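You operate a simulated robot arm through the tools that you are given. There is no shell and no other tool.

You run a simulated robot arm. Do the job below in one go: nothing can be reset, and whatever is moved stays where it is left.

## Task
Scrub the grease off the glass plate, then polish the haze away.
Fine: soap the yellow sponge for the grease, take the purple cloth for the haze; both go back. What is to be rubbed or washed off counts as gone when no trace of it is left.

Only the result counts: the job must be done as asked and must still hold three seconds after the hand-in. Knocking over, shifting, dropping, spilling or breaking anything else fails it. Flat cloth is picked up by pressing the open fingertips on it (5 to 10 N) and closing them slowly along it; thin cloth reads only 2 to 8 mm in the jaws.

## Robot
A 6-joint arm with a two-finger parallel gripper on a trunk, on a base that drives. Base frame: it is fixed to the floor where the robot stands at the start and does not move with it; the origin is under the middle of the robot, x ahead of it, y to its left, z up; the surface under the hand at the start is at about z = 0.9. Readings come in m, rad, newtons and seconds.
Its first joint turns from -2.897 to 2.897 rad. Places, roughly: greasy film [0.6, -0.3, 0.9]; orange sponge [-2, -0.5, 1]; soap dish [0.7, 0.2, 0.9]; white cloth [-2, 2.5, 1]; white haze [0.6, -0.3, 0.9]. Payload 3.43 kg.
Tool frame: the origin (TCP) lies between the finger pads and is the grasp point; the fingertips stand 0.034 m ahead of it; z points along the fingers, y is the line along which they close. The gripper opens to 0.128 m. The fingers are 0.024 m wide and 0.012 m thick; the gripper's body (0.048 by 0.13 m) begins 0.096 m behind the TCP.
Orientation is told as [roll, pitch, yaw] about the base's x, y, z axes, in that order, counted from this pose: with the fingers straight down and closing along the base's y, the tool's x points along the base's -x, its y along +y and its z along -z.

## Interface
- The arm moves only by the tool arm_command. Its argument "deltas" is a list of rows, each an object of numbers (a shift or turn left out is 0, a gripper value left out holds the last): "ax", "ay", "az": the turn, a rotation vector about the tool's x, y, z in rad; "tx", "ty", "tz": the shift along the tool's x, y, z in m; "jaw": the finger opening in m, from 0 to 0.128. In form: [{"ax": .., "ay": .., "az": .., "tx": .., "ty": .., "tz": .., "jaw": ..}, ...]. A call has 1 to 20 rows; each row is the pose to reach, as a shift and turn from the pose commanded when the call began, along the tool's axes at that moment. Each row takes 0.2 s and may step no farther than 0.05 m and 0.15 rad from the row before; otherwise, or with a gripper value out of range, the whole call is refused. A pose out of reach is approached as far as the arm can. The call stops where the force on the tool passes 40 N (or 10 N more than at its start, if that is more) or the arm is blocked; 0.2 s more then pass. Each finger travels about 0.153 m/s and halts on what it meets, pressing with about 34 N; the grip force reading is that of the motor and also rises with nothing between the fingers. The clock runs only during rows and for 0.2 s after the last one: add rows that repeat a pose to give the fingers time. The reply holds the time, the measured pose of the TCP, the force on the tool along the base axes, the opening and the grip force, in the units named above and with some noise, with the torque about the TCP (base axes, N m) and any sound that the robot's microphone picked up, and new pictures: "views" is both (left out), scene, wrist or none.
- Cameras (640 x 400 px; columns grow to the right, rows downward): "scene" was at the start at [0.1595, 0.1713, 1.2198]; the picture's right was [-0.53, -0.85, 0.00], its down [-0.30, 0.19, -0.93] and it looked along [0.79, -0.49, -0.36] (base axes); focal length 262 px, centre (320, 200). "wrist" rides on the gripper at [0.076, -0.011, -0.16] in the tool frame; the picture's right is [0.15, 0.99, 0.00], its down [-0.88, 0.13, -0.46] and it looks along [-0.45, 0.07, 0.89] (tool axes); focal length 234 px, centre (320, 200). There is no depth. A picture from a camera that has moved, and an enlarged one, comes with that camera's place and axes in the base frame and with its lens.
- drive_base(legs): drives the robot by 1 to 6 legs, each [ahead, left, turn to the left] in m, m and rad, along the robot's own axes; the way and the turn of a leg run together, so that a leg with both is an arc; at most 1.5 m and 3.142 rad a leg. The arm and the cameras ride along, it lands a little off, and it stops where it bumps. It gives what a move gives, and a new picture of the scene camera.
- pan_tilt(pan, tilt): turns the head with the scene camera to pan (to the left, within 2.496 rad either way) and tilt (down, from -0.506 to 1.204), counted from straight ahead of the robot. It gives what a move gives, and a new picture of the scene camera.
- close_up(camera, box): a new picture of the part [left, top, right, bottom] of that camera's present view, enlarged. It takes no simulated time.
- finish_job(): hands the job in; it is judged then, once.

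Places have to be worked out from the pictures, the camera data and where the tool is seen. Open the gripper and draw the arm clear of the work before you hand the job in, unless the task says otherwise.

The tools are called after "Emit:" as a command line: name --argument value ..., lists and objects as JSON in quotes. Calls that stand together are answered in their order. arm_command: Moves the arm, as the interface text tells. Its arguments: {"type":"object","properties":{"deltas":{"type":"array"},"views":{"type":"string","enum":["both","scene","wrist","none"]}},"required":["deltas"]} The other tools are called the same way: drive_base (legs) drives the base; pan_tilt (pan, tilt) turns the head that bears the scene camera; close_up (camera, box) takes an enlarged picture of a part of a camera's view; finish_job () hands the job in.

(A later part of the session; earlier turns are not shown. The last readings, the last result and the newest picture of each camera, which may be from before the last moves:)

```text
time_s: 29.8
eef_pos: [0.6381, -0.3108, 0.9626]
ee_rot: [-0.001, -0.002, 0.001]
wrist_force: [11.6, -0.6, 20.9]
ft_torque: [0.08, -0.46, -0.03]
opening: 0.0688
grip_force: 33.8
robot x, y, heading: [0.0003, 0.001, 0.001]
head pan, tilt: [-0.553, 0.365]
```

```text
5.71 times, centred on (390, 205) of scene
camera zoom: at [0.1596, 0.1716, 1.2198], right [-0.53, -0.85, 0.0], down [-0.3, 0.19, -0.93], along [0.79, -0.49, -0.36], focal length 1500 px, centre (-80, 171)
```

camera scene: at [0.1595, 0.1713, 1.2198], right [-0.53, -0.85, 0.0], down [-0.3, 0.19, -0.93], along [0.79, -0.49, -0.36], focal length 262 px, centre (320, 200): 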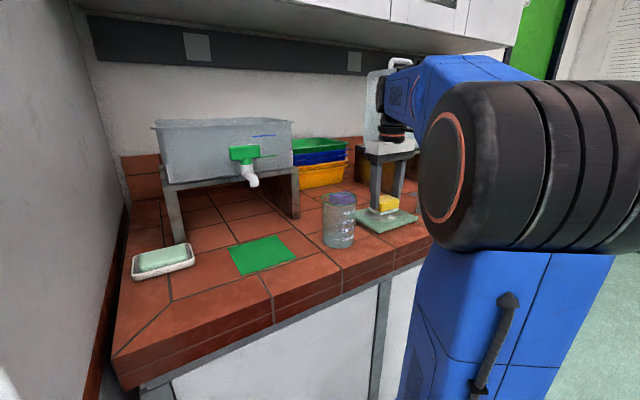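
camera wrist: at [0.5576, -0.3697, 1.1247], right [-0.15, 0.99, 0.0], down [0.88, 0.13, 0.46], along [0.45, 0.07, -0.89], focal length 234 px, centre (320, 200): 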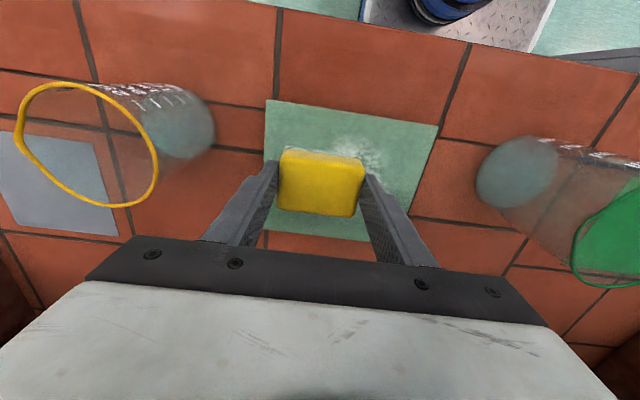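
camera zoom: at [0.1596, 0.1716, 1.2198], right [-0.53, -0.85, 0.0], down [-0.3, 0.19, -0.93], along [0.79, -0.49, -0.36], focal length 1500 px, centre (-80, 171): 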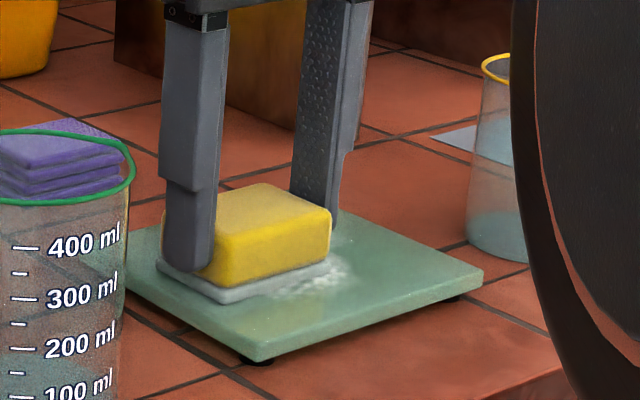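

One row stepped too far and the call was refused, so nothing moved. I'll repeat the middle pass with a gentler lift.

Emit:
arm_command --deltas '[{"ty": -0.012, "tz": -0.0005}, {"ty": -0.024, "tz": -0.0005}, {"ty": -0.024, "tx": 0.014, "tz": -0.0003}, {"ty": -0.024, "tx": 0.028, "tz": -0.0003}, {"ty": -0.024, "tx": 0.014, "tz": -0.0003}, {"ty": -0.024, "tx": 0.0, "tz": -0.0003}, {"ty": -0.024, "tx": -0.014, "tz": -0.0003}, {"ty": -0.024, "tx": -0.028, "tz": -0.0003}, {"ty": -0.024, "tx": -0.036, "tz": -0.0003}, {"ty": -0.024, "tx": -0.02, "tz": -0.0003}, {"ty": -0.024, "tz": -0.02}, {"ty": -0.024, "tz": -0.06}, {"ty": -0.024, "tx": 0.03, "tz": -0.09}, {"ty": -0.024, "tx": 0.065, "tz": -0.12}, {"ty": -0.024, "tx": 0.1, "tz": -0.14}]'

Emit:
close_up --camera "wrist" --box '[230, 100, 430, 250]'

Emit:
close_up --camera "scene" --box '[350, 170, 430, 240]'

```text
time_s: 33.0
eef_pos: [0.5377, -0.3344, 1.1018]
ee_rot: [-0.001, 0.0, 0.0]
wrist_force: [0.3, -0.6, -0.7]
ft_torque: [-0.02, 0.05, -0.02]
opening: 0.0688
grip_force: 34.1
robot x, y, heading: [0.0029, -0.0026, -0.002]
head pan, tilt: [-0.553, 0.365]
camera scene: at [0.1597, 0.1711, 1.2198], right [-0.53, -0.85, 0.0], down [-0.3, 0.19, -0.93], along [0.79, -0.49, -0.36], focal length 262 px, centre (320, 200)
camera wrist: at [0.4598, -0.3454, 1.2635], right [-0.15, 0.99, 0.0], down [0.88, 0.13, 0.46], along [0.45, 0.07, -0.89], focal length 234 px, centre (320, 200)
```

scene: 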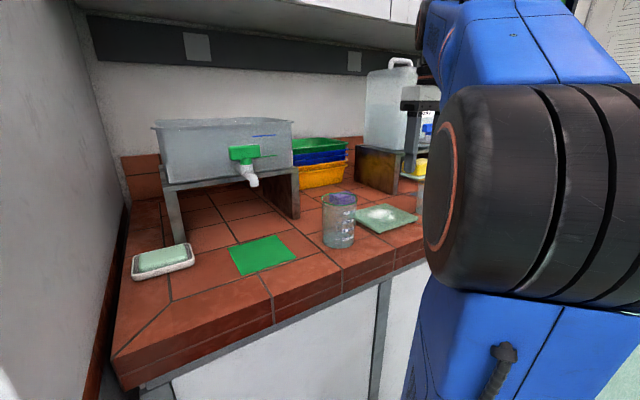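
wrist: 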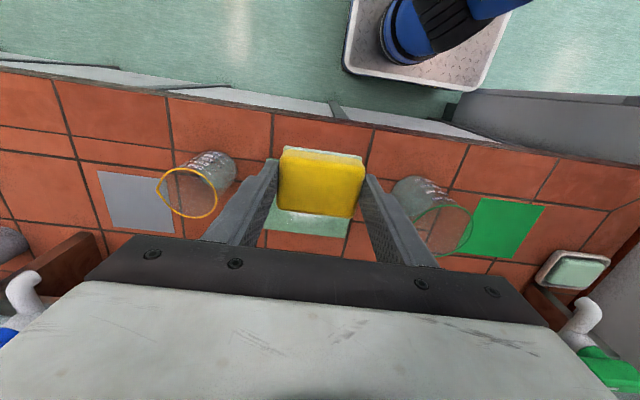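

```text
2.67 times, centred on (330, 175) of wrist
camera zoom: at [0.4598, -0.3454, 1.2635], right [-0.15, 0.99, 0.0], down [0.88, 0.13, 0.46], along [0.45, 0.07, -0.89], focal length 624 px, centre (293, 267)
```

zoom: 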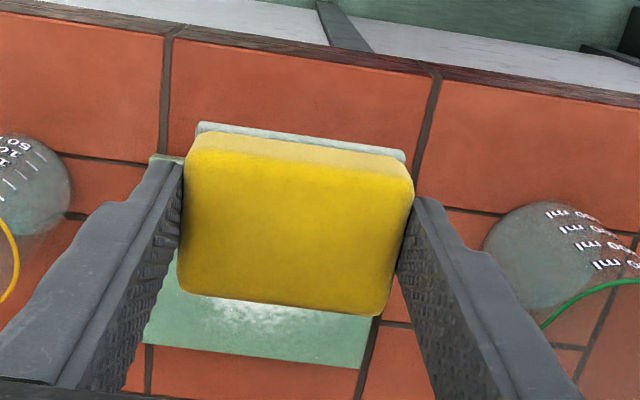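

```text
5.71 times, centred on (390, 205) of scene
camera zoom: at [0.1597, 0.1711, 1.2198], right [-0.53, -0.85, 0.0], down [-0.3, 0.19, -0.93], along [0.79, -0.49, -0.36], focal length 1500 px, centre (-80, 171)
```

zoom: 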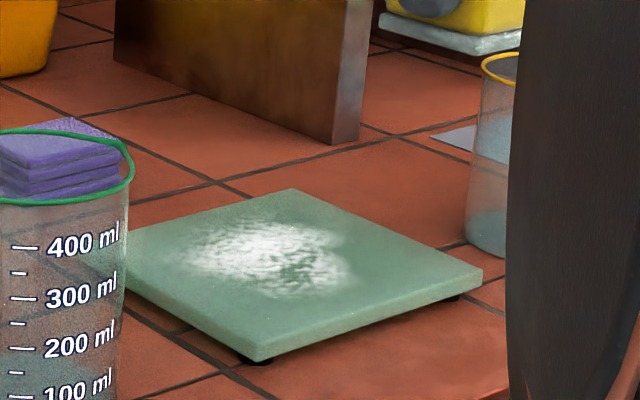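

The brown film looks gone and only white haze remains. I'll zoom in harder on the plate to make sure no grease is left before I put the sponge back.

Emit:
close_up --camera "scene" --box '[366, 190, 416, 222]'

```text
12.50 times, centred on (391, 206) of scene
camera zoom: at [0.1597, 0.1711, 1.2198], right [-0.53, -0.85, 0.0], down [-0.3, 0.19, -0.93], along [0.79, -0.49, -0.36], focal length 3280 px, centre (-568, 125)
```

zoom: 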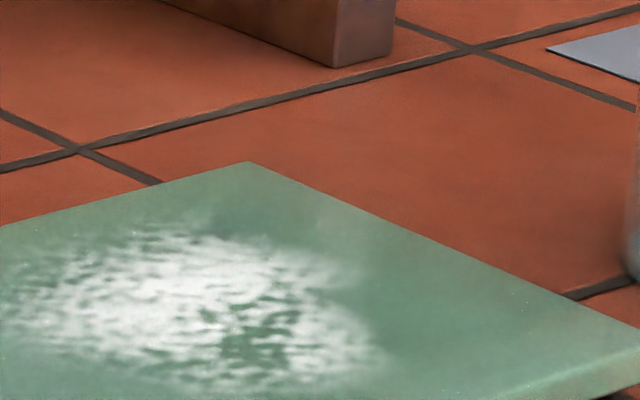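

There may be faint dark specks near the far edge. I'll move the hand forward at height so the wrist camera looks almost straight down on the plate.

Emit:
arm_command --deltas '[{"tx": -0.045}, {"tx": -0.09}, {"tx": -0.135}, {"tx": -0.175}, {"tx": -0.2}, {"tx": -0.2}]' --views "both"

Emit:
close_up --camera "wrist" --box '[250, 10, 410, 140]'

```text
time_s: 34.4
eef_pos: [0.737, -0.3359, 1.1062]
ee_rot: [-0.002, -0.001, 0.001]
wrist_force: [-0.2, -0.1, -0.7]
ft_torque: [-0.03, 0.0, 0.01]
opening: 0.0689
grip_force: 34.0
robot x, y, heading: [0.0004, 0.0002, -0.006]
head pan, tilt: [-0.553, 0.365]
camera scene: at [0.1595, 0.1714, 1.2198], right [-0.53, -0.85, 0.0], down [-0.3, 0.19, -0.93], along [0.79, -0.49, -0.36], focal length 262 px, centre (320, 200)
camera wrist: at [0.6586, -0.3465, 1.2653], right [-0.15, 0.99, 0.0], down [0.88, 0.13, 0.46], along [0.45, 0.07, -0.89], focal length 234 px, centre (320, 200)
```

scene: 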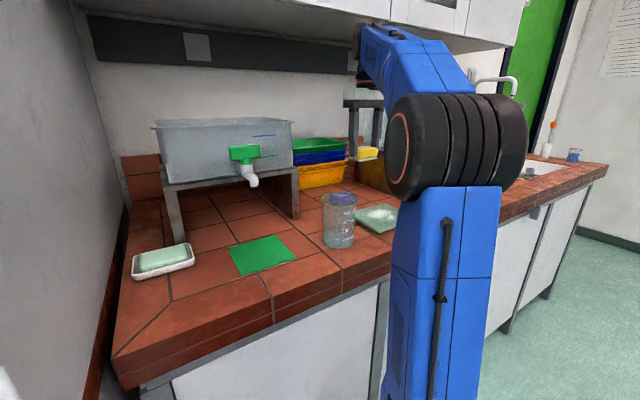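
wrist: 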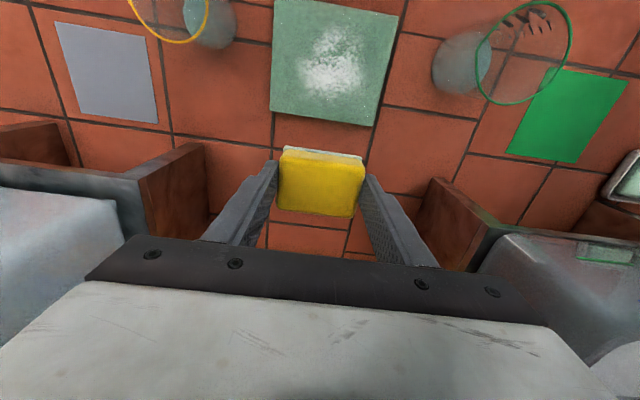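

```text
3.08 times, centred on (330, 75) of wrist
camera zoom: at [0.6586, -0.3465, 1.2653], right [-0.15, 0.99, 0.0], down [0.88, 0.13, 0.46], along [0.45, 0.07, -0.89], focal length 720 px, centre (289, 585)
```

zoom: 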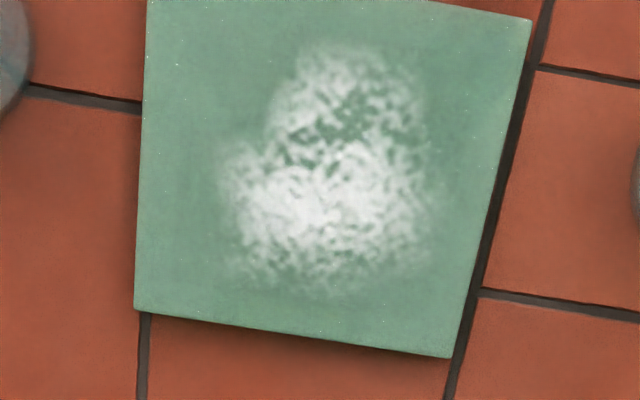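

From above I see no brown square any more. One more enlargement of the lower left of the patch to be sure.

Emit:
close_up --camera "wrist" --box '[275, 60, 365, 116]'

Emit:
close_up --camera "wrist" --box '[280, 5, 380, 65]'

```text
7.11 times, centred on (320, 88) of wrist
camera zoom: at [0.6586, -0.3465, 1.2653], right [-0.15, 0.99, 0.0], down [0.88, 0.13, 0.46], along [0.45, 0.07, -0.89], focal length 1665 px, centre (320, 996)
```

zoom: 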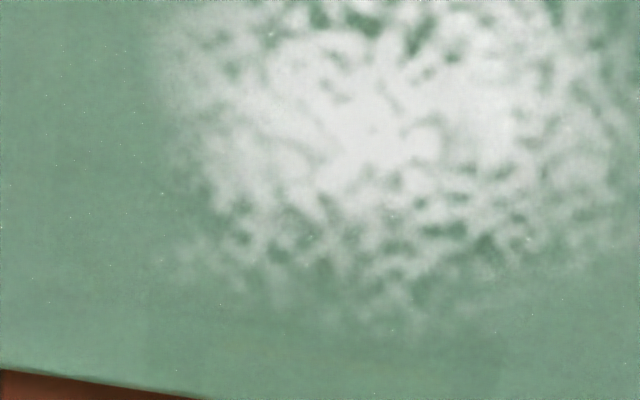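

```text
6.40 times, centred on (330, 35) of wrist
camera zoom: at [0.6586, -0.3465, 1.2653], right [-0.15, 0.99, 0.0], down [0.88, 0.13, 0.46], along [0.45, 0.07, -0.89], focal length 1499 px, centre (256, 1256)
```

zoom: 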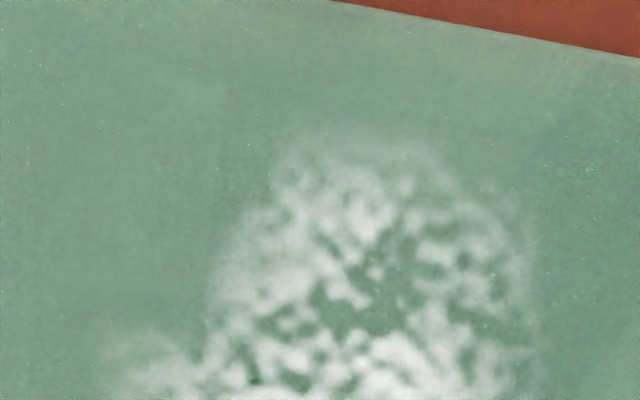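

No grease is visible, only haze. I'll return the sponge to its starting place, retracting first and crossing high over beaker A.

Emit:
arm_command --deltas '[{"tx": 0.04, "tz": -0.01}, {"tx": 0.085, "tz": -0.02}, {"tx": 0.13, "tz": -0.025}, {"tx": 0.14, "ty": 0.04, "tz": -0.025}, {"tx": 0.14, "ty": 0.088, "tz": -0.025}, {"tx": 0.14, "ty": 0.136, "tz": -0.025}, {"tx": 0.14, "ty": 0.184, "tz": -0.025}, {"tx": 0.14, "ty": 0.232, "tz": -0.025}, {"tx": 0.14, "ty": 0.28, "tz": -0.025}, {"tx": 0.14, "ty": 0.328, "tz": -0.025}, {"tx": 0.14, "ty": 0.376, "tz": -0.025}, {"tx": 0.14, "ty": 0.424, "tz": -0.025}, {"tx": 0.14, "ty": 0.472, "tz": -0.02}, {"tx": 0.14, "ty": 0.52, "tz": 0.0}, {"tx": 0.14, "ty": 0.535, "tz": 0.04}, {"tx": 0.14, "ty": 0.535, "tz": 0.08}, {"tx": 0.14, "ty": 0.535, "tz": 0.12}, {"tx": 0.14, "ty": 0.535, "tz": 0.12}]'

```text
refused: row 14 steps farther than a row can; nothing moved
```

The descent row combined too much travel in one step. I'll reissue it with smaller steps.

Emit:
arm_command --deltas '[{"tx": 0.04, "tz": -0.01}, {"tx": 0.085, "tz": -0.02}, {"tx": 0.13, "tz": -0.025}, {"tx": 0.14, "ty": 0.04, "tz": -0.025}, {"tx": 0.14, "ty": 0.088, "tz": -0.025}, {"tx": 0.14, "ty": 0.136, "tz": -0.025}, {"tx": 0.14, "ty": 0.184, "tz": -0.025}, {"tx": 0.14, "ty": 0.232, "tz": -0.025}, {"tx": 0.14, "ty": 0.28, "tz": -0.025}, {"tx": 0.14, "ty": 0.328, "tz": -0.025}, {"tx": 0.14, "ty": 0.376, "tz": -0.025}, {"tx": 0.14, "ty": 0.424, "tz": -0.025}, {"tx": 0.14, "ty": 0.472, "tz": -0.02}, {"tx": 0.14, "ty": 0.516, "tz": -0.0}, {"tx": 0.14, "ty": 0.535, "tz": 0.04}, {"tx": 0.14, "ty": 0.535, "tz": 0.08}, {"tx": 0.14, "ty": 0.535, "tz": 0.12}, {"tx": 0.14, "ty": 0.535, "tz": 0.12}]'

```text
time_s: 38.2
eef_pos: [0.5951, 0.1987, 0.9833]
ee_rot: [0.0, 0.0, 0.002]
wrist_force: [0.2, 0.4, -0.8]
ft_torque: [0.01, 0.0, -0.02]
opening: 0.0686
grip_force: 33.8
robot x, y, heading: [-0.0014, 0.0025, -0.003]
head pan, tilt: [-0.553, 0.365]
camera scene: at [0.1595, 0.1714, 1.2198], right [-0.53, -0.85, 0.0], down [-0.3, 0.19, -0.93], along [0.79, -0.49, -0.36], focal length 262 px, centre (320, 200)
camera wrist: at [0.517, 0.1889, 1.1426], right [-0.15, 0.99, 0.0], down [0.88, 0.13, 0.46], along [0.45, 0.07, -0.89], focal length 234 px, centre (320, 200)
```

scene: 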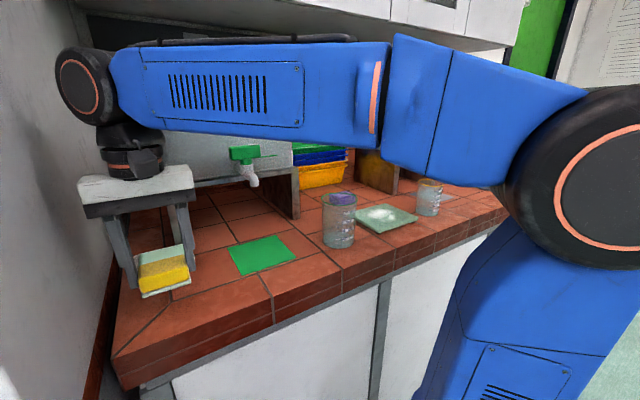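
wrist: 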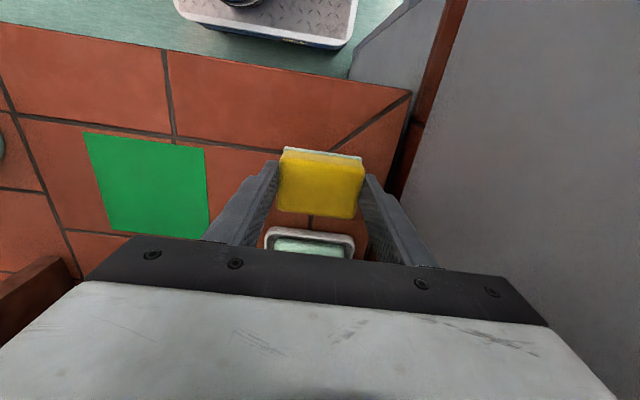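

I'm above the sponge's home. I'll lower the last 34 mm and look for contact.

Emit:
arm_command --deltas '[{"tx": -0.0015, "tz": 0.02}, {"tx": -0.0015, "tz": 0.03}, {"tx": -0.0015, "tz": 0.0335}, {"tx": -0.0015, "tz": 0.0345}, {"tx": -0.0015, "tz": 0.0345}]' --views "none"

```text
time_s: 39.4
eef_pos: [0.5988, 0.1992, 0.95]
ee_rot: [0.001, 0.002, -0.002]
wrist_force: [-0.5, 0.3, -0.4]
ft_torque: [-0.01, -0.01, 0.0]
opening: 0.0685
grip_force: 33.9
robot x, y, heading: [-0.0027, 0.0031, -0.003]
head pan, tilt: [-0.553, 0.365]
```

Emit:
arm_command --deltas '[{"tx": 0.001, "tz": 0.001}, {"tx": 0.001, "tz": 0.002}, {"tx": 0.001, "tz": 0.002}]' --views "none"

```text
time_s: 40.2
eef_pos: [0.5974, 0.1997, 0.9472]
ee_rot: [0.0, -0.001, 0.001]
wrist_force: [-0.8, -0.6, -0.1]
ft_torque: [-0.01, 0.0, 0.02]
opening: 0.0689
grip_force: 33.4
robot x, y, heading: [0.0024, -0.003, -0.002]
head pan, tilt: [-0.553, 0.365]
```

Still no contact force, perhaps because the sponge was pushed up slightly in the grip. I'll lower another 1.5 mm.

Emit:
arm_command --deltas '[{"tz": 0.0007}, {"tz": 0.0014}, {"tz": 0.0014}]' --views "none"

Emit:
close_up --camera "scene" --box '[110, 220, 230, 320]'

```text
time_s: 41.0
eef_pos: [0.5967, 0.2001, 0.9462]
ee_rot: [-0.002, -0.003, 0.001]
wrist_force: [4.3, 2.8, 15.8]
ft_torque: [0.02, -0.16, 0.02]
opening: 0.0685
grip_force: 33.9
robot x, y, heading: [0.0006, -0.0017, -0.004]
head pan, tilt: [-0.553, 0.365]
```

```text
4.00 times, centred on (170, 270) of scene
camera zoom: at [0.1593, 0.1714, 1.2199], right [-0.53, -0.85, 0.0], down [-0.3, 0.19, -0.93], along [0.79, -0.49, -0.36], focal length 1050 px, centre (920, -80)
```

zoom: 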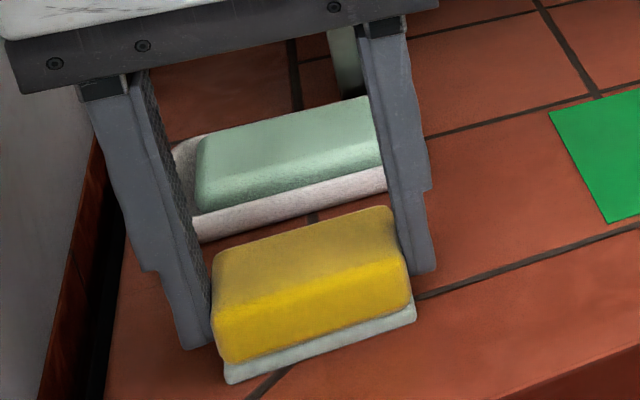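

The sponge is seated with 16 N of contact. I'll ease up 1 mm, open to 0.095 to stay off the wall, and rise.

Emit:
arm_command --deltas '[{"tz": -0.001, "jaw": 0.07}, {"tz": -0.001, "jaw": 0.08}, {"tz": -0.001, "jaw": 0.092}, {"tz": -0.001, "jaw": 0.092}, {"tz": -0.03, "jaw": 0.092}, {"tz": -0.07, "jaw": 0.092}, {"tz": -0.11, "jaw": 0.092}, {"tz": -0.15, "jaw": 0.092}]'

Emit:
close_up --camera "wrist" --box '[240, 80, 400, 200]'

```text
time_s: 42.8
eef_pos: [0.5968, 0.1991, 1.0942]
ee_rot: [0.0, 0.0, 0.0]
wrist_force: [0.4, -0.4, 0.0]
ft_torque: [-0.05, 0.01, 0.02]
opening: 0.0919
grip_force: 0.1
robot x, y, heading: [-0.0021, -0.0012, -0.001]
head pan, tilt: [-0.553, 0.365]
camera scene: at [0.1596, 0.1714, 1.2198], right [-0.53, -0.85, 0.0], down [-0.3, 0.19, -0.93], along [0.79, -0.49, -0.36], focal length 262 px, centre (320, 200)
camera wrist: at [0.5181, 0.1899, 1.2551], right [-0.15, 0.99, 0.0], down [0.88, 0.13, 0.46], along [0.45, 0.07, -0.89], focal length 234 px, centre (320, 200)
```

scene: 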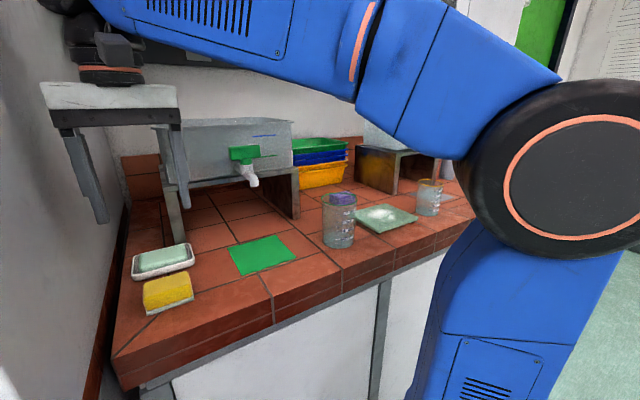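
wrist: 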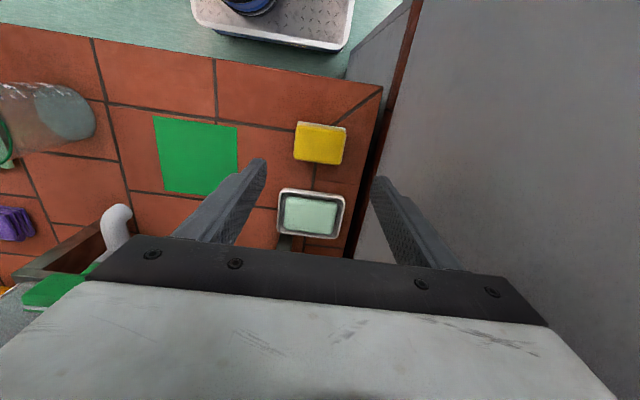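

```text
3.33 times, centred on (320, 140) of wrist
camera zoom: at [0.5181, 0.1899, 1.2551], right [-0.15, 0.99, 0.0], down [0.88, 0.13, 0.46], along [0.45, 0.07, -0.89], focal length 781 px, centre (320, 400)
```

zoom: 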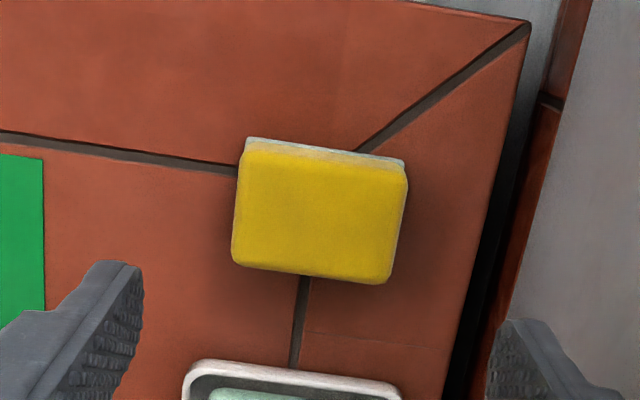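

The sponge is back in its original spot. Next I'll go across to look at the purple cloth near (0.81, -0.315).

Emit:
arm_command --deltas '[{"tx": 0.015, "tz": -0.03}, {"tx": 0.017, "ty": -0.04, "tz": -0.035}, {"tx": 0.017, "ty": -0.088, "tz": -0.035}, {"tx": 0.017, "ty": -0.136, "tz": -0.035}, {"tx": 0.017, "ty": -0.184, "tz": -0.035}, {"tx": 0.017, "ty": -0.232, "tz": -0.035}, {"tx": 0.017, "ty": -0.28, "tz": -0.035}, {"tx": 0.017, "ty": -0.328, "tz": -0.035}, {"tx": 0.017, "ty": -0.376, "tz": -0.035}, {"tx": 0.017, "ty": -0.424, "tz": -0.035}, {"tx": 0.017, "ty": -0.472, "tz": -0.035}, {"tx": 0.0, "ty": -0.51, "tz": -0.03}, {"tx": -0.04, "ty": -0.514, "tz": -0.02}, {"tx": -0.08, "ty": -0.514, "tz": -0.01}, {"tx": -0.105, "ty": -0.514, "tz": 0.0}, {"tx": -0.105, "ty": -0.514, "tz": 0.0}]'

Emit:
close_up --camera "wrist" --box '[250, 130, 390, 240]'

Emit:
close_up --camera "scene" --box '[300, 150, 420, 250]'

```text
time_s: 46.2
eef_pos: [0.7035, -0.3111, 1.0967]
ee_rot: [0.001, 0.001, 0.001]
wrist_force: [0.7, 0.3, 0.6]
ft_torque: [0.0, -0.01, -0.02]
opening: 0.092
grip_force: 0.1
robot x, y, heading: [-0.0002, -0.0009, -0.0]
head pan, tilt: [-0.553, 0.365]
camera scene: at [0.1595, 0.1713, 1.2198], right [-0.53, -0.85, 0.0], down [-0.3, 0.19, -0.93], along [0.79, -0.49, -0.36], focal length 262 px, centre (320, 200)
camera wrist: at [0.6248, -0.322, 1.2558], right [-0.15, 0.99, 0.0], down [0.88, 0.13, 0.46], along [0.45, 0.07, -0.89], focal length 234 px, centre (320, 200)
```

scene: 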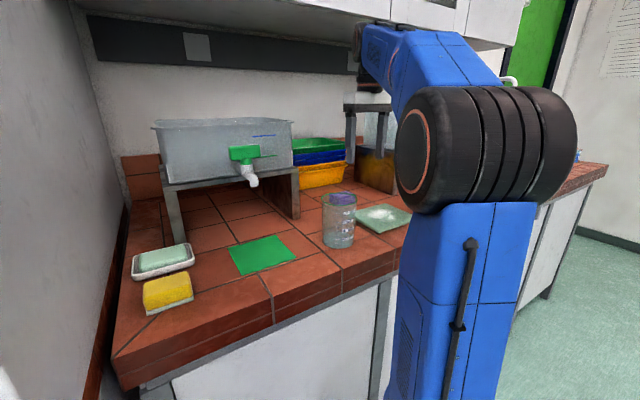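
wrist: 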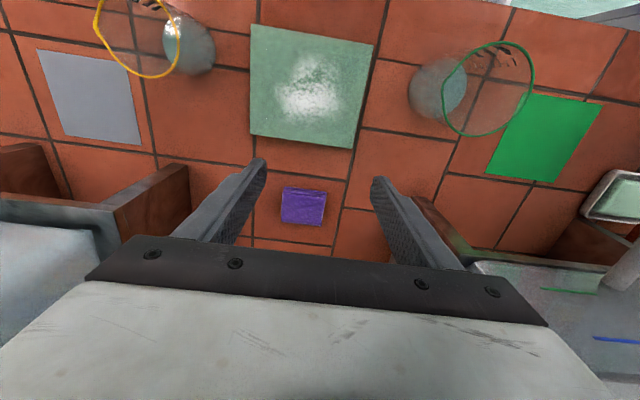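

```text
3.64 times, centred on (320, 185) of wrist
camera zoom: at [0.6248, -0.322, 1.2558], right [-0.15, 0.99, 0.0], down [0.88, 0.13, 0.46], along [0.45, 0.07, -0.89], focal length 852 px, centre (320, 254)
```

zoom: 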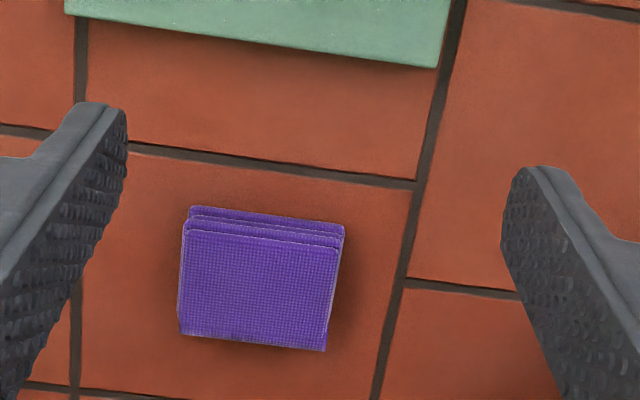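

```text
4.00 times, centred on (360, 200) of scene
camera zoom: at [0.1595, 0.1713, 1.2198], right [-0.53, -0.85, 0.0], down [-0.3, 0.19, -0.93], along [0.79, -0.49, -0.36], focal length 1050 px, centre (160, 200)
```

zoom: 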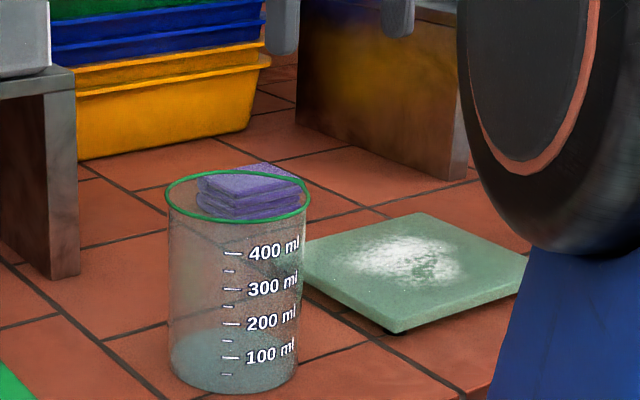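

The folded cloth covers x 0.79–0.842 and y -0.357 to -0.285, with its top at z≈0.925. Stand panels at y≈-0.51 and -0.13 leave room. I'll go above it with the jaws at 0.1.

Emit:
arm_command --deltas '[{"tx": -0.04, "ty": -0.005, "jaw": 0.1}, {"tx": -0.08, "ty": -0.01, "jaw": 0.1}, {"tx": -0.1125, "ty": -0.01, "tz": 0.02}, {"tx": -0.1125, "ty": -0.01, "tz": 0.06}, {"tx": -0.1125, "ty": -0.01, "tz": 0.1}, {"tx": -0.1125, "ty": -0.01, "tz": 0.115}, {"tx": -0.1125, "ty": -0.01, "tz": 0.115}]'

Emit:
close_up --camera "wrist" --box '[240, 110, 400, 230]'

```text
time_s: 47.8
eef_pos: [0.815, -0.3242, 0.9813]
ee_rot: [0.0, 0.0, 0.0]
wrist_force: [0.3, -0.8, 0.2]
ft_torque: [0.02, -0.01, -0.02]
opening: 0.0998
grip_force: 0.0
robot x, y, heading: [-0.0009, -0.0011, -0.001]
head pan, tilt: [-0.553, 0.365]
camera scene: at [0.1596, 0.1713, 1.2198], right [-0.53, -0.85, 0.0], down [-0.3, 0.19, -0.93], along [0.79, -0.49, -0.36], focal length 262 px, centre (320, 200)
camera wrist: at [0.7364, -0.3347, 1.1413], right [-0.15, 0.99, 0.0], down [0.88, 0.13, 0.46], along [0.45, 0.07, -0.89], focal length 234 px, centre (320, 200)
```

scene: 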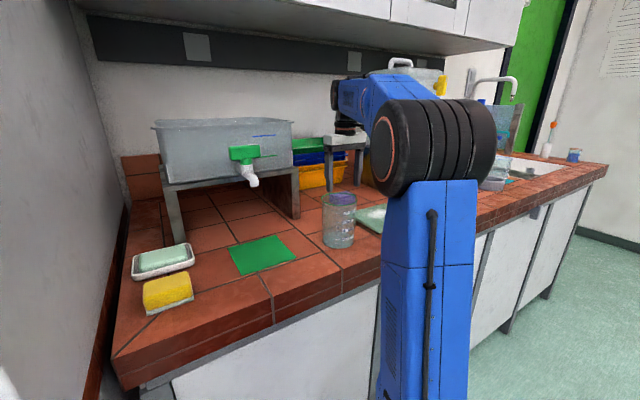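
wrist: 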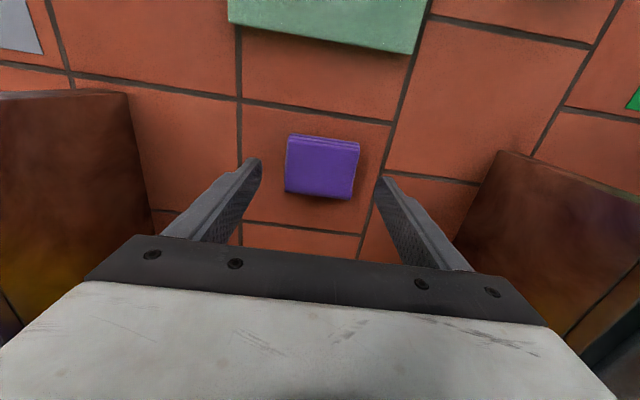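

```text
3.33 times, centred on (320, 170) of wrist
camera zoom: at [0.7364, -0.3347, 1.1413], right [-0.15, 0.99, 0.0], down [0.88, 0.13, 0.46], along [0.45, 0.07, -0.89], focal length 781 px, centre (320, 300)
```

zoom: 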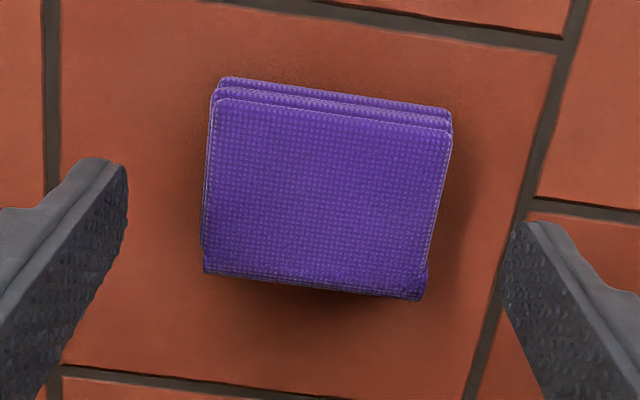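

The cloth centre is about (0.814, -0.322), right under the hand. I'll lower the tips to z≈0.908 and close gently on its sides.

Emit:
arm_command --deltas '[{"ty": 0.002, "tz": 0.02}, {"ty": 0.002, "tz": 0.034}, {"ty": 0.002, "tz": 0.038}, {"ty": 0.002, "tz": 0.038}, {"ty": 0.002, "tz": 0.038, "jaw": 0.085}, {"ty": 0.002, "tz": 0.038, "jaw": 0.075}, {"ty": 0.002, "tz": 0.038, "jaw": 0.068}, {"ty": 0.002, "tz": 0.038, "jaw": 0.064}, {"ty": 0.002, "tz": 0.038, "jaw": 0.064}]'

Emit:
close_up --camera "wrist" --box '[240, 110, 400, 230]'

```text
time_s: 49.8
eef_pos: [0.8138, -0.3228, 0.9435]
ee_rot: [-0.002, 0.001, 0.0]
wrist_force: [-0.3, -1.0, -0.3]
ft_torque: [0.02, -0.01, -0.02]
opening: 0.0707
grip_force: 33.9
robot x, y, heading: [-0.0013, -0.0011, 0.005]
head pan, tilt: [-0.553, 0.365]
camera scene: at [0.1595, 0.1713, 1.2198], right [-0.53, -0.85, 0.0], down [-0.3, 0.19, -0.93], along [0.79, -0.49, -0.36], focal length 262 px, centre (320, 200)
camera wrist: at [0.7361, -0.3338, 1.103], right [-0.15, 0.99, 0.0], down [0.88, 0.13, 0.46], along [0.45, 0.07, -0.89], focal length 234 px, centre (320, 200)
```

scene: 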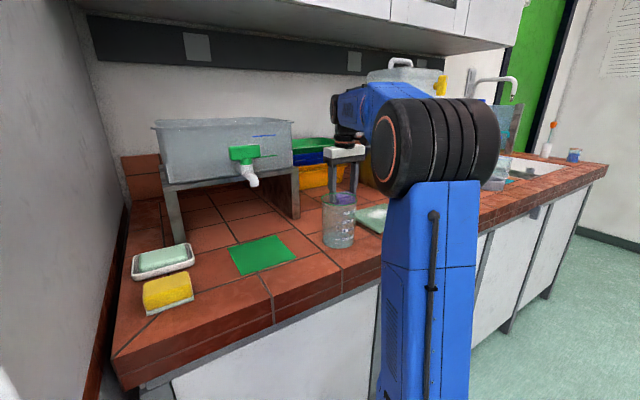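
wrist: 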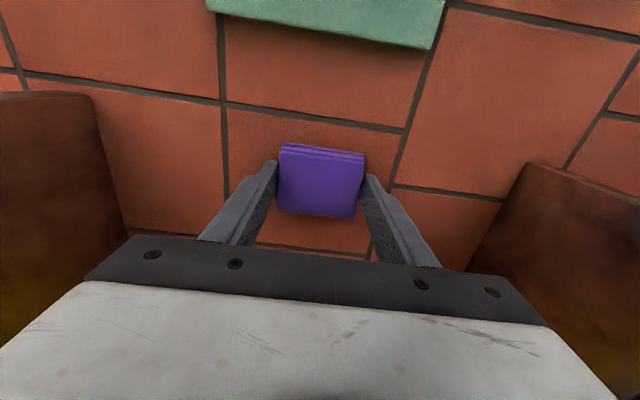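

```text
3.33 times, centred on (320, 170) of wrist
camera zoom: at [0.7361, -0.3338, 1.103], right [-0.15, 0.99, 0.0], down [0.88, 0.13, 0.46], along [0.45, 0.07, -0.89], focal length 781 px, centre (320, 300)
```

zoom: 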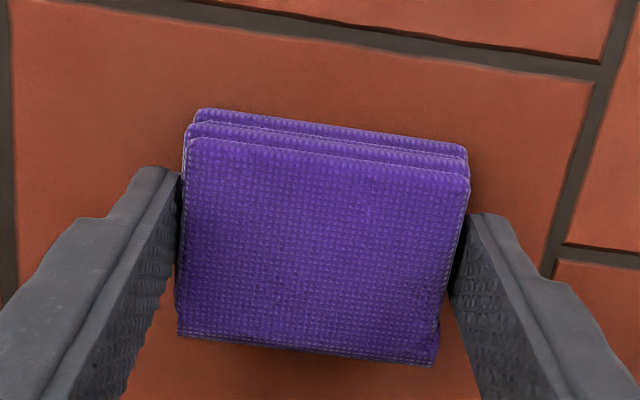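

The cloth is held at 0.0707, with home TCP at (0.814, -0.3225, 0.9435). I'll lift it and bring it back over the plate.

Emit:
arm_command --deltas '[{"tz": -0.03}, {"tz": -0.07}, {"tz": -0.08, "tx": 0.03}, {"tz": -0.08, "tx": 0.07, "ty": -0.005}, {"tz": -0.08, "tx": 0.11, "ty": -0.01}, {"tz": -0.08, "tx": 0.15, "ty": -0.014}, {"tz": -0.08, "tx": 0.175, "ty": -0.014}, {"tz": -0.04, "tx": 0.175, "ty": -0.014}, {"tz": -0.03, "tx": 0.175, "ty": -0.014}, {"tz": -0.026, "tx": 0.175, "ty": -0.014}, {"tz": -0.026, "tx": 0.175, "ty": -0.014}]'

Emit:
close_up --camera "scene" --box '[350, 170, 430, 240]'

Emit:
close_up --camera "wrist" --box '[200, 60, 440, 250]'

```text
time_s: 52.2
eef_pos: [0.6396, -0.3371, 0.9695]
ee_rot: [0.0, -0.001, 0.0]
wrist_force: [-0.5, 0.0, -0.8]
ft_torque: [0.02, 0.01, -0.01]
opening: 0.0709
grip_force: 34.0
robot x, y, heading: [0.0004, 0.0022, -0.004]
head pan, tilt: [-0.553, 0.365]
camera scene: at [0.1595, 0.1713, 1.2198], right [-0.53, -0.85, 0.0], down [-0.3, 0.19, -0.93], along [0.79, -0.49, -0.36], focal length 262 px, centre (320, 200)
camera wrist: at [0.5613, -0.3468, 1.1297], right [-0.15, 0.99, 0.0], down [0.88, 0.13, 0.46], along [0.45, 0.07, -0.89], focal length 234 px, centre (320, 200)
```

scene: 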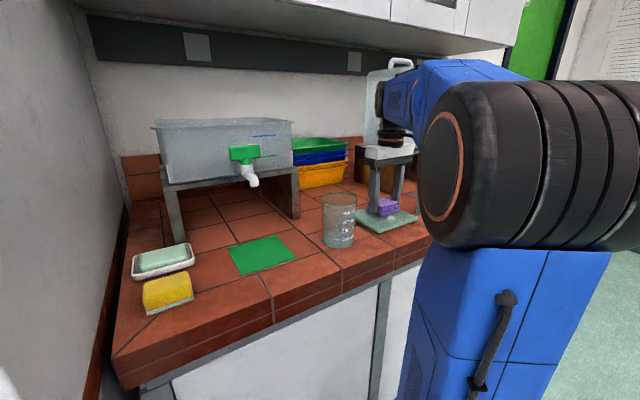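
wrist: 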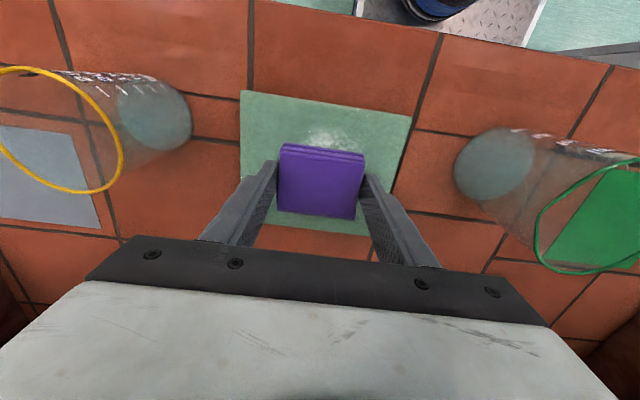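

```text
5.71 times, centred on (390, 205) of scene
camera zoom: at [0.1595, 0.1713, 1.2198], right [-0.53, -0.85, 0.0], down [-0.3, 0.19, -0.93], along [0.79, -0.49, -0.36], focal length 1500 px, centre (-80, 171)
```

zoom: 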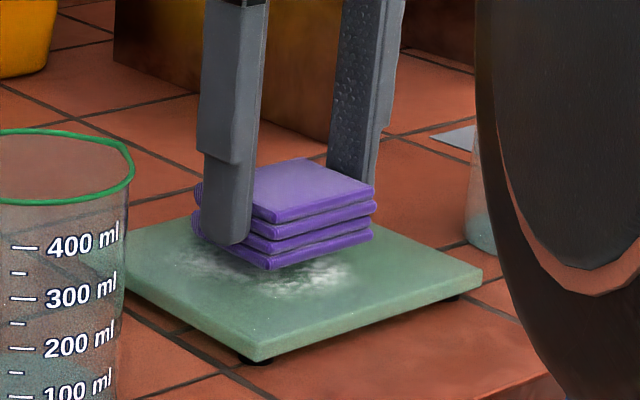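

```text
2.11 times, centred on (320, 155) of wrist
camera zoom: at [0.5613, -0.3468, 1.1297], right [-0.15, 0.99, 0.0], down [0.88, 0.13, 0.46], along [0.45, 0.07, -0.89], focal length 493 px, centre (320, 295)
```

zoom: 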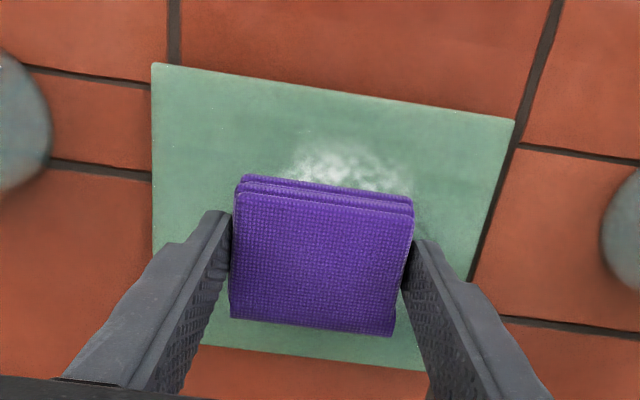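

The cloth hangs about 1 cm above the plate. I'll lower it in fine steps until it lightly touches.

Emit:
arm_command --deltas '[{"tz": 0.004}, {"tz": 0.006}, {"tz": 0.0075}, {"tz": 0.0085}, {"tz": 0.0085}]' --views "none"

```text
time_s: 53.4
eef_pos: [0.6384, -0.3369, 0.9607]
ee_rot: [0.0, 0.001, -0.001]
wrist_force: [-0.2, 0.6, -0.2]
ft_torque: [0.01, -0.01, 0.0]
opening: 0.0704
grip_force: 33.5
robot x, y, heading: [0.0027, 0.0022, -0.001]
head pan, tilt: [-0.553, 0.365]
```

Emit:
arm_command --deltas '[{"tz": 0.0008}, {"tz": 0.0016}, {"tz": 0.0022}, {"tz": 0.0022}]' --views "none"

```text
time_s: 54.4
eef_pos: [0.6397, -0.3374, 0.959]
ee_rot: [-0.002, -0.001, -0.001]
wrist_force: [-0.3, 1.4, 20.8]
ft_torque: [0.25, 0.07, 0.01]
opening: 0.0709
grip_force: 34.3
robot x, y, heading: [0.004, 0.0048, 0.002]
head pan, tilt: [-0.553, 0.365]
```

It's touching at 21 N, so I'll ease up about 0.6 mm. Then I'll polish the middle strip.

Emit:
arm_command --deltas '[{"tz": -0.0006}, {"tz": -0.0006, "tx": 0.014}, {"tz": -0.0006, "tx": 0.028}, {"tz": -0.0006, "tx": 0.034}, {"tz": -0.0006, "tx": 0.02}, {"tz": -0.0006, "tx": 0.006}, {"tz": -0.0006, "tx": -0.008}, {"tz": -0.0006, "tx": -0.022}, {"tz": -0.0006, "tx": -0.034}, {"tz": -0.0006, "tx": -0.02}, {"tz": -0.0006, "tx": 0.0}]' --views "none"

Emit:
close_up --camera "scene" --box '[350, 170, 430, 240]'

Emit:
close_up --camera "wrist" --box '[200, 60, 440, 250]'

```text
time_s: 56.8
eef_pos: [0.6377, -0.3363, 0.9595]
ee_rot: [-0.001, 0.001, 0.001]
wrist_force: [0.8, 1.1, 5.2]
ft_torque: [0.0, -0.08, -0.05]
opening: 0.0707
grip_force: 33.9
robot x, y, heading: [0.0007, 0.0013, 0.003]
head pan, tilt: [-0.553, 0.365]
```

```text
5.71 times, centred on (390, 205) of scene
camera zoom: at [0.1595, 0.1715, 1.2198], right [-0.53, -0.85, 0.0], down [-0.3, 0.19, -0.93], along [0.79, -0.49, -0.36], focal length 1500 px, centre (-80, 171)
```

zoom: 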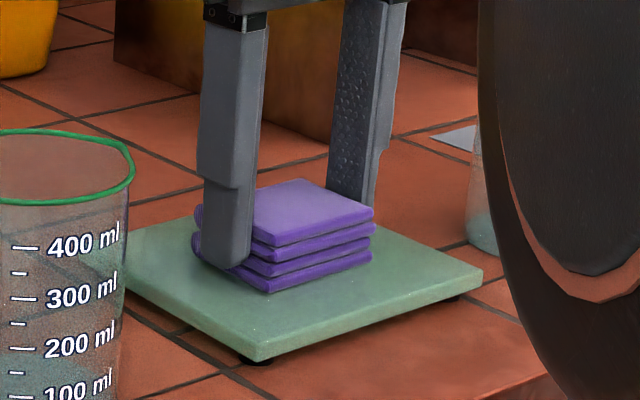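

```text
2.11 times, centred on (320, 155) of wrist
camera zoom: at [0.5603, -0.3466, 1.1186], right [-0.15, 0.99, 0.0], down [0.88, 0.13, 0.46], along [0.45, 0.07, -0.89], focal length 493 px, centre (320, 295)
```

zoom: 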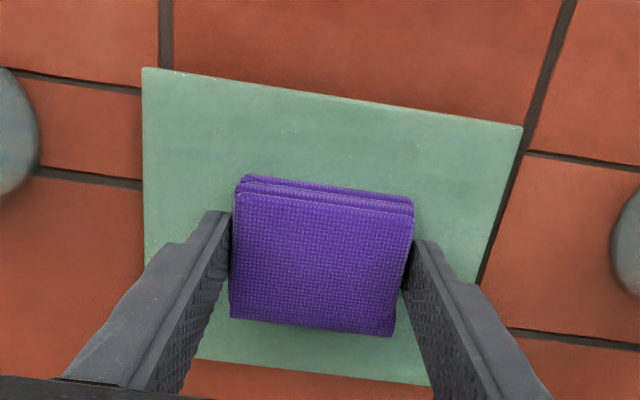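

At about 5 N the haze comes off cleanly and the plate hasn't moved. I'll do the side strips next.

Emit:
arm_command --deltas '[{"ty": -0.014}, {"ty": -0.026}, {"ty": -0.026, "tx": 0.014}, {"ty": -0.026, "tx": 0.028}, {"ty": -0.026, "tx": 0.034}, {"ty": -0.026, "tx": 0.02}, {"ty": -0.026, "tx": 0.006}, {"ty": -0.026, "tx": -0.008}, {"ty": -0.026, "tx": -0.022}, {"ty": -0.026, "tx": -0.034}, {"ty": -0.026, "tx": -0.02}, {"ty": -0.026, "tx": 0.0}]' --views "none"

```text
time_s: 59.4
eef_pos: [0.6384, -0.3625, 0.9593]
ee_rot: [0.001, 0.0, 0.0]
wrist_force: [0.3, 0.0, -0.9]
ft_torque: [-0.01, 0.03, 0.01]
opening: 0.0705
grip_force: 33.6
robot x, y, heading: [0.0003, -0.0002, -0.002]
head pan, tilt: [-0.553, 0.365]
```

Contact was lost here, so I'll lower 0.6 mm and repeat this strip. Then I'll sweep across to the other one.

Emit:
arm_command --deltas '[{"tz": 0.0006}, {"tz": 0.0006, "tx": 0.014}, {"tz": 0.0006, "tx": 0.028}, {"tz": 0.0006, "tx": 0.034}, {"tz": 0.0006, "tx": 0.02}, {"tz": 0.0006, "tx": 0.006}, {"tz": 0.0006, "tx": -0.008}, {"tz": 0.0006, "tx": -0.022}, {"tz": 0.0006, "tx": -0.034}, {"tz": 0.0006, "tx": -0.02}, {"tz": 0.0006, "tx": 0.0}]' --views "none"

```text
time_s: 61.8
eef_pos: [0.6375, -0.3613, 0.9576]
ee_rot: [-0.003, 0.0, -0.002]
wrist_force: [4.5, 1.3, 17.1]
ft_torque: [0.1, -0.1, -0.01]
opening: 0.0707
grip_force: 33.8
robot x, y, heading: [0.0013, 0.0002, 0.001]
head pan, tilt: [-0.553, 0.365]
```

Firm contact on that strip now. I'll sweep across to the opposite side, easing slightly, and stroke there.

Emit:
arm_command --deltas '[{"tz": -0.0002, "ty": 0.014}, {"tz": -0.0002, "ty": 0.028}, {"tz": -0.0002, "ty": 0.042}, {"tz": -0.0002, "ty": 0.052}, {"tz": -0.0002, "ty": 0.052, "tx": 0.014}, {"tz": -0.0002, "ty": 0.052, "tx": 0.028}, {"tz": -0.0002, "ty": 0.052, "tx": 0.034}, {"tz": -0.0002, "ty": 0.052, "tx": 0.02}, {"tz": -0.0002, "ty": 0.052, "tx": 0.006}, {"tz": -0.0002, "ty": 0.052, "tx": -0.008}, {"tz": -0.0002, "ty": 0.052, "tx": -0.022}, {"tz": -0.0002, "ty": 0.052, "tx": -0.034}, {"tz": -0.0002, "ty": 0.052, "tx": -0.02}, {"tz": -0.0002, "ty": 0.052, "tx": 0.0}]' --views "none"

Emit:
close_up --camera "scene" --box '[350, 170, 430, 240]'

```text
time_s: 63.1
eef_pos: [0.6191, -0.309, 0.9574]
ee_rot: [-0.002, -0.003, 0.001]
wrist_force: [-4.2, 1.1, 9.2]
ft_torque: [0.12, 0.32, -0.01]
opening: 0.0706
grip_force: 34.6
robot x, y, heading: [-0.0021, 0.005, 0.0]
head pan, tilt: [-0.553, 0.365]
stopped in row 6: the force on the tool passed its limit at 41 N (the readings are from after the stop); the commanded pose is now the measured one
```

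```text
5.71 times, centred on (390, 205) of scene
camera zoom: at [0.1592, 0.1717, 1.2198], right [-0.53, -0.85, 0.0], down [-0.3, 0.19, -0.93], along [0.79, -0.49, -0.36], focal length 1500 px, centre (-80, 171)
```

zoom: 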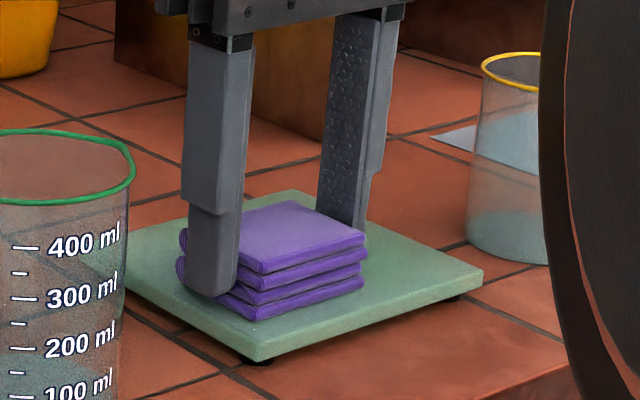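

Force peaked at 41 N and the move stopped; it has settled to 9 N and the plate is unmoved. I'll continue this strip with a slightly lighter touch.

Emit:
arm_command --deltas '[{"tz": -0.0004, "tx": 0.006}, {"tz": -0.0004, "tx": 0.014}, {"tz": -0.0004, "tx": 0.004}, {"tz": -0.0004, "tx": -0.008}, {"tz": -0.0004, "tx": -0.02}, {"tz": -0.0004, "tx": -0.032}]' --views "none"

```text
time_s: 64.5
eef_pos: [0.6517, -0.3105, 0.958]
ee_rot: [-0.003, -0.004, 0.001]
wrist_force: [-1.4, -0.5, 2.1]
ft_torque: [-0.04, 0.08, -0.03]
opening: 0.0708
grip_force: 33.9
robot x, y, heading: [-0.0029, 0.0013, 0.004]
head pan, tilt: [-0.553, 0.365]
```

Emit:
arm_command --deltas '[{"tz": 0.0003, "tx": -0.012}, {"tz": 0.0003, "tx": -0.022}, {"tz": 0.0003, "tx": -0.01}, {"tz": 0.0003, "tx": 0.004}, {"tz": 0.0003, "tx": 0.018}, {"tz": 0.0003, "tx": 0.032}, {"tz": 0.0003, "tx": 0.018}, {"tz": 0.0003, "tx": 0.006}]' --views "none"

```text
time_s: 66.3
eef_pos: [0.6458, -0.3097, 0.9584]
ee_rot: [-0.001, -0.005, 0.0]
wrist_force: [-5.8, -0.7, 12.9]
ft_torque: [0.07, 0.24, 0.04]
opening: 0.0708
grip_force: 34.2
robot x, y, heading: [-0.0024, -0.0007, 0.003]
head pan, tilt: [-0.553, 0.365]
```

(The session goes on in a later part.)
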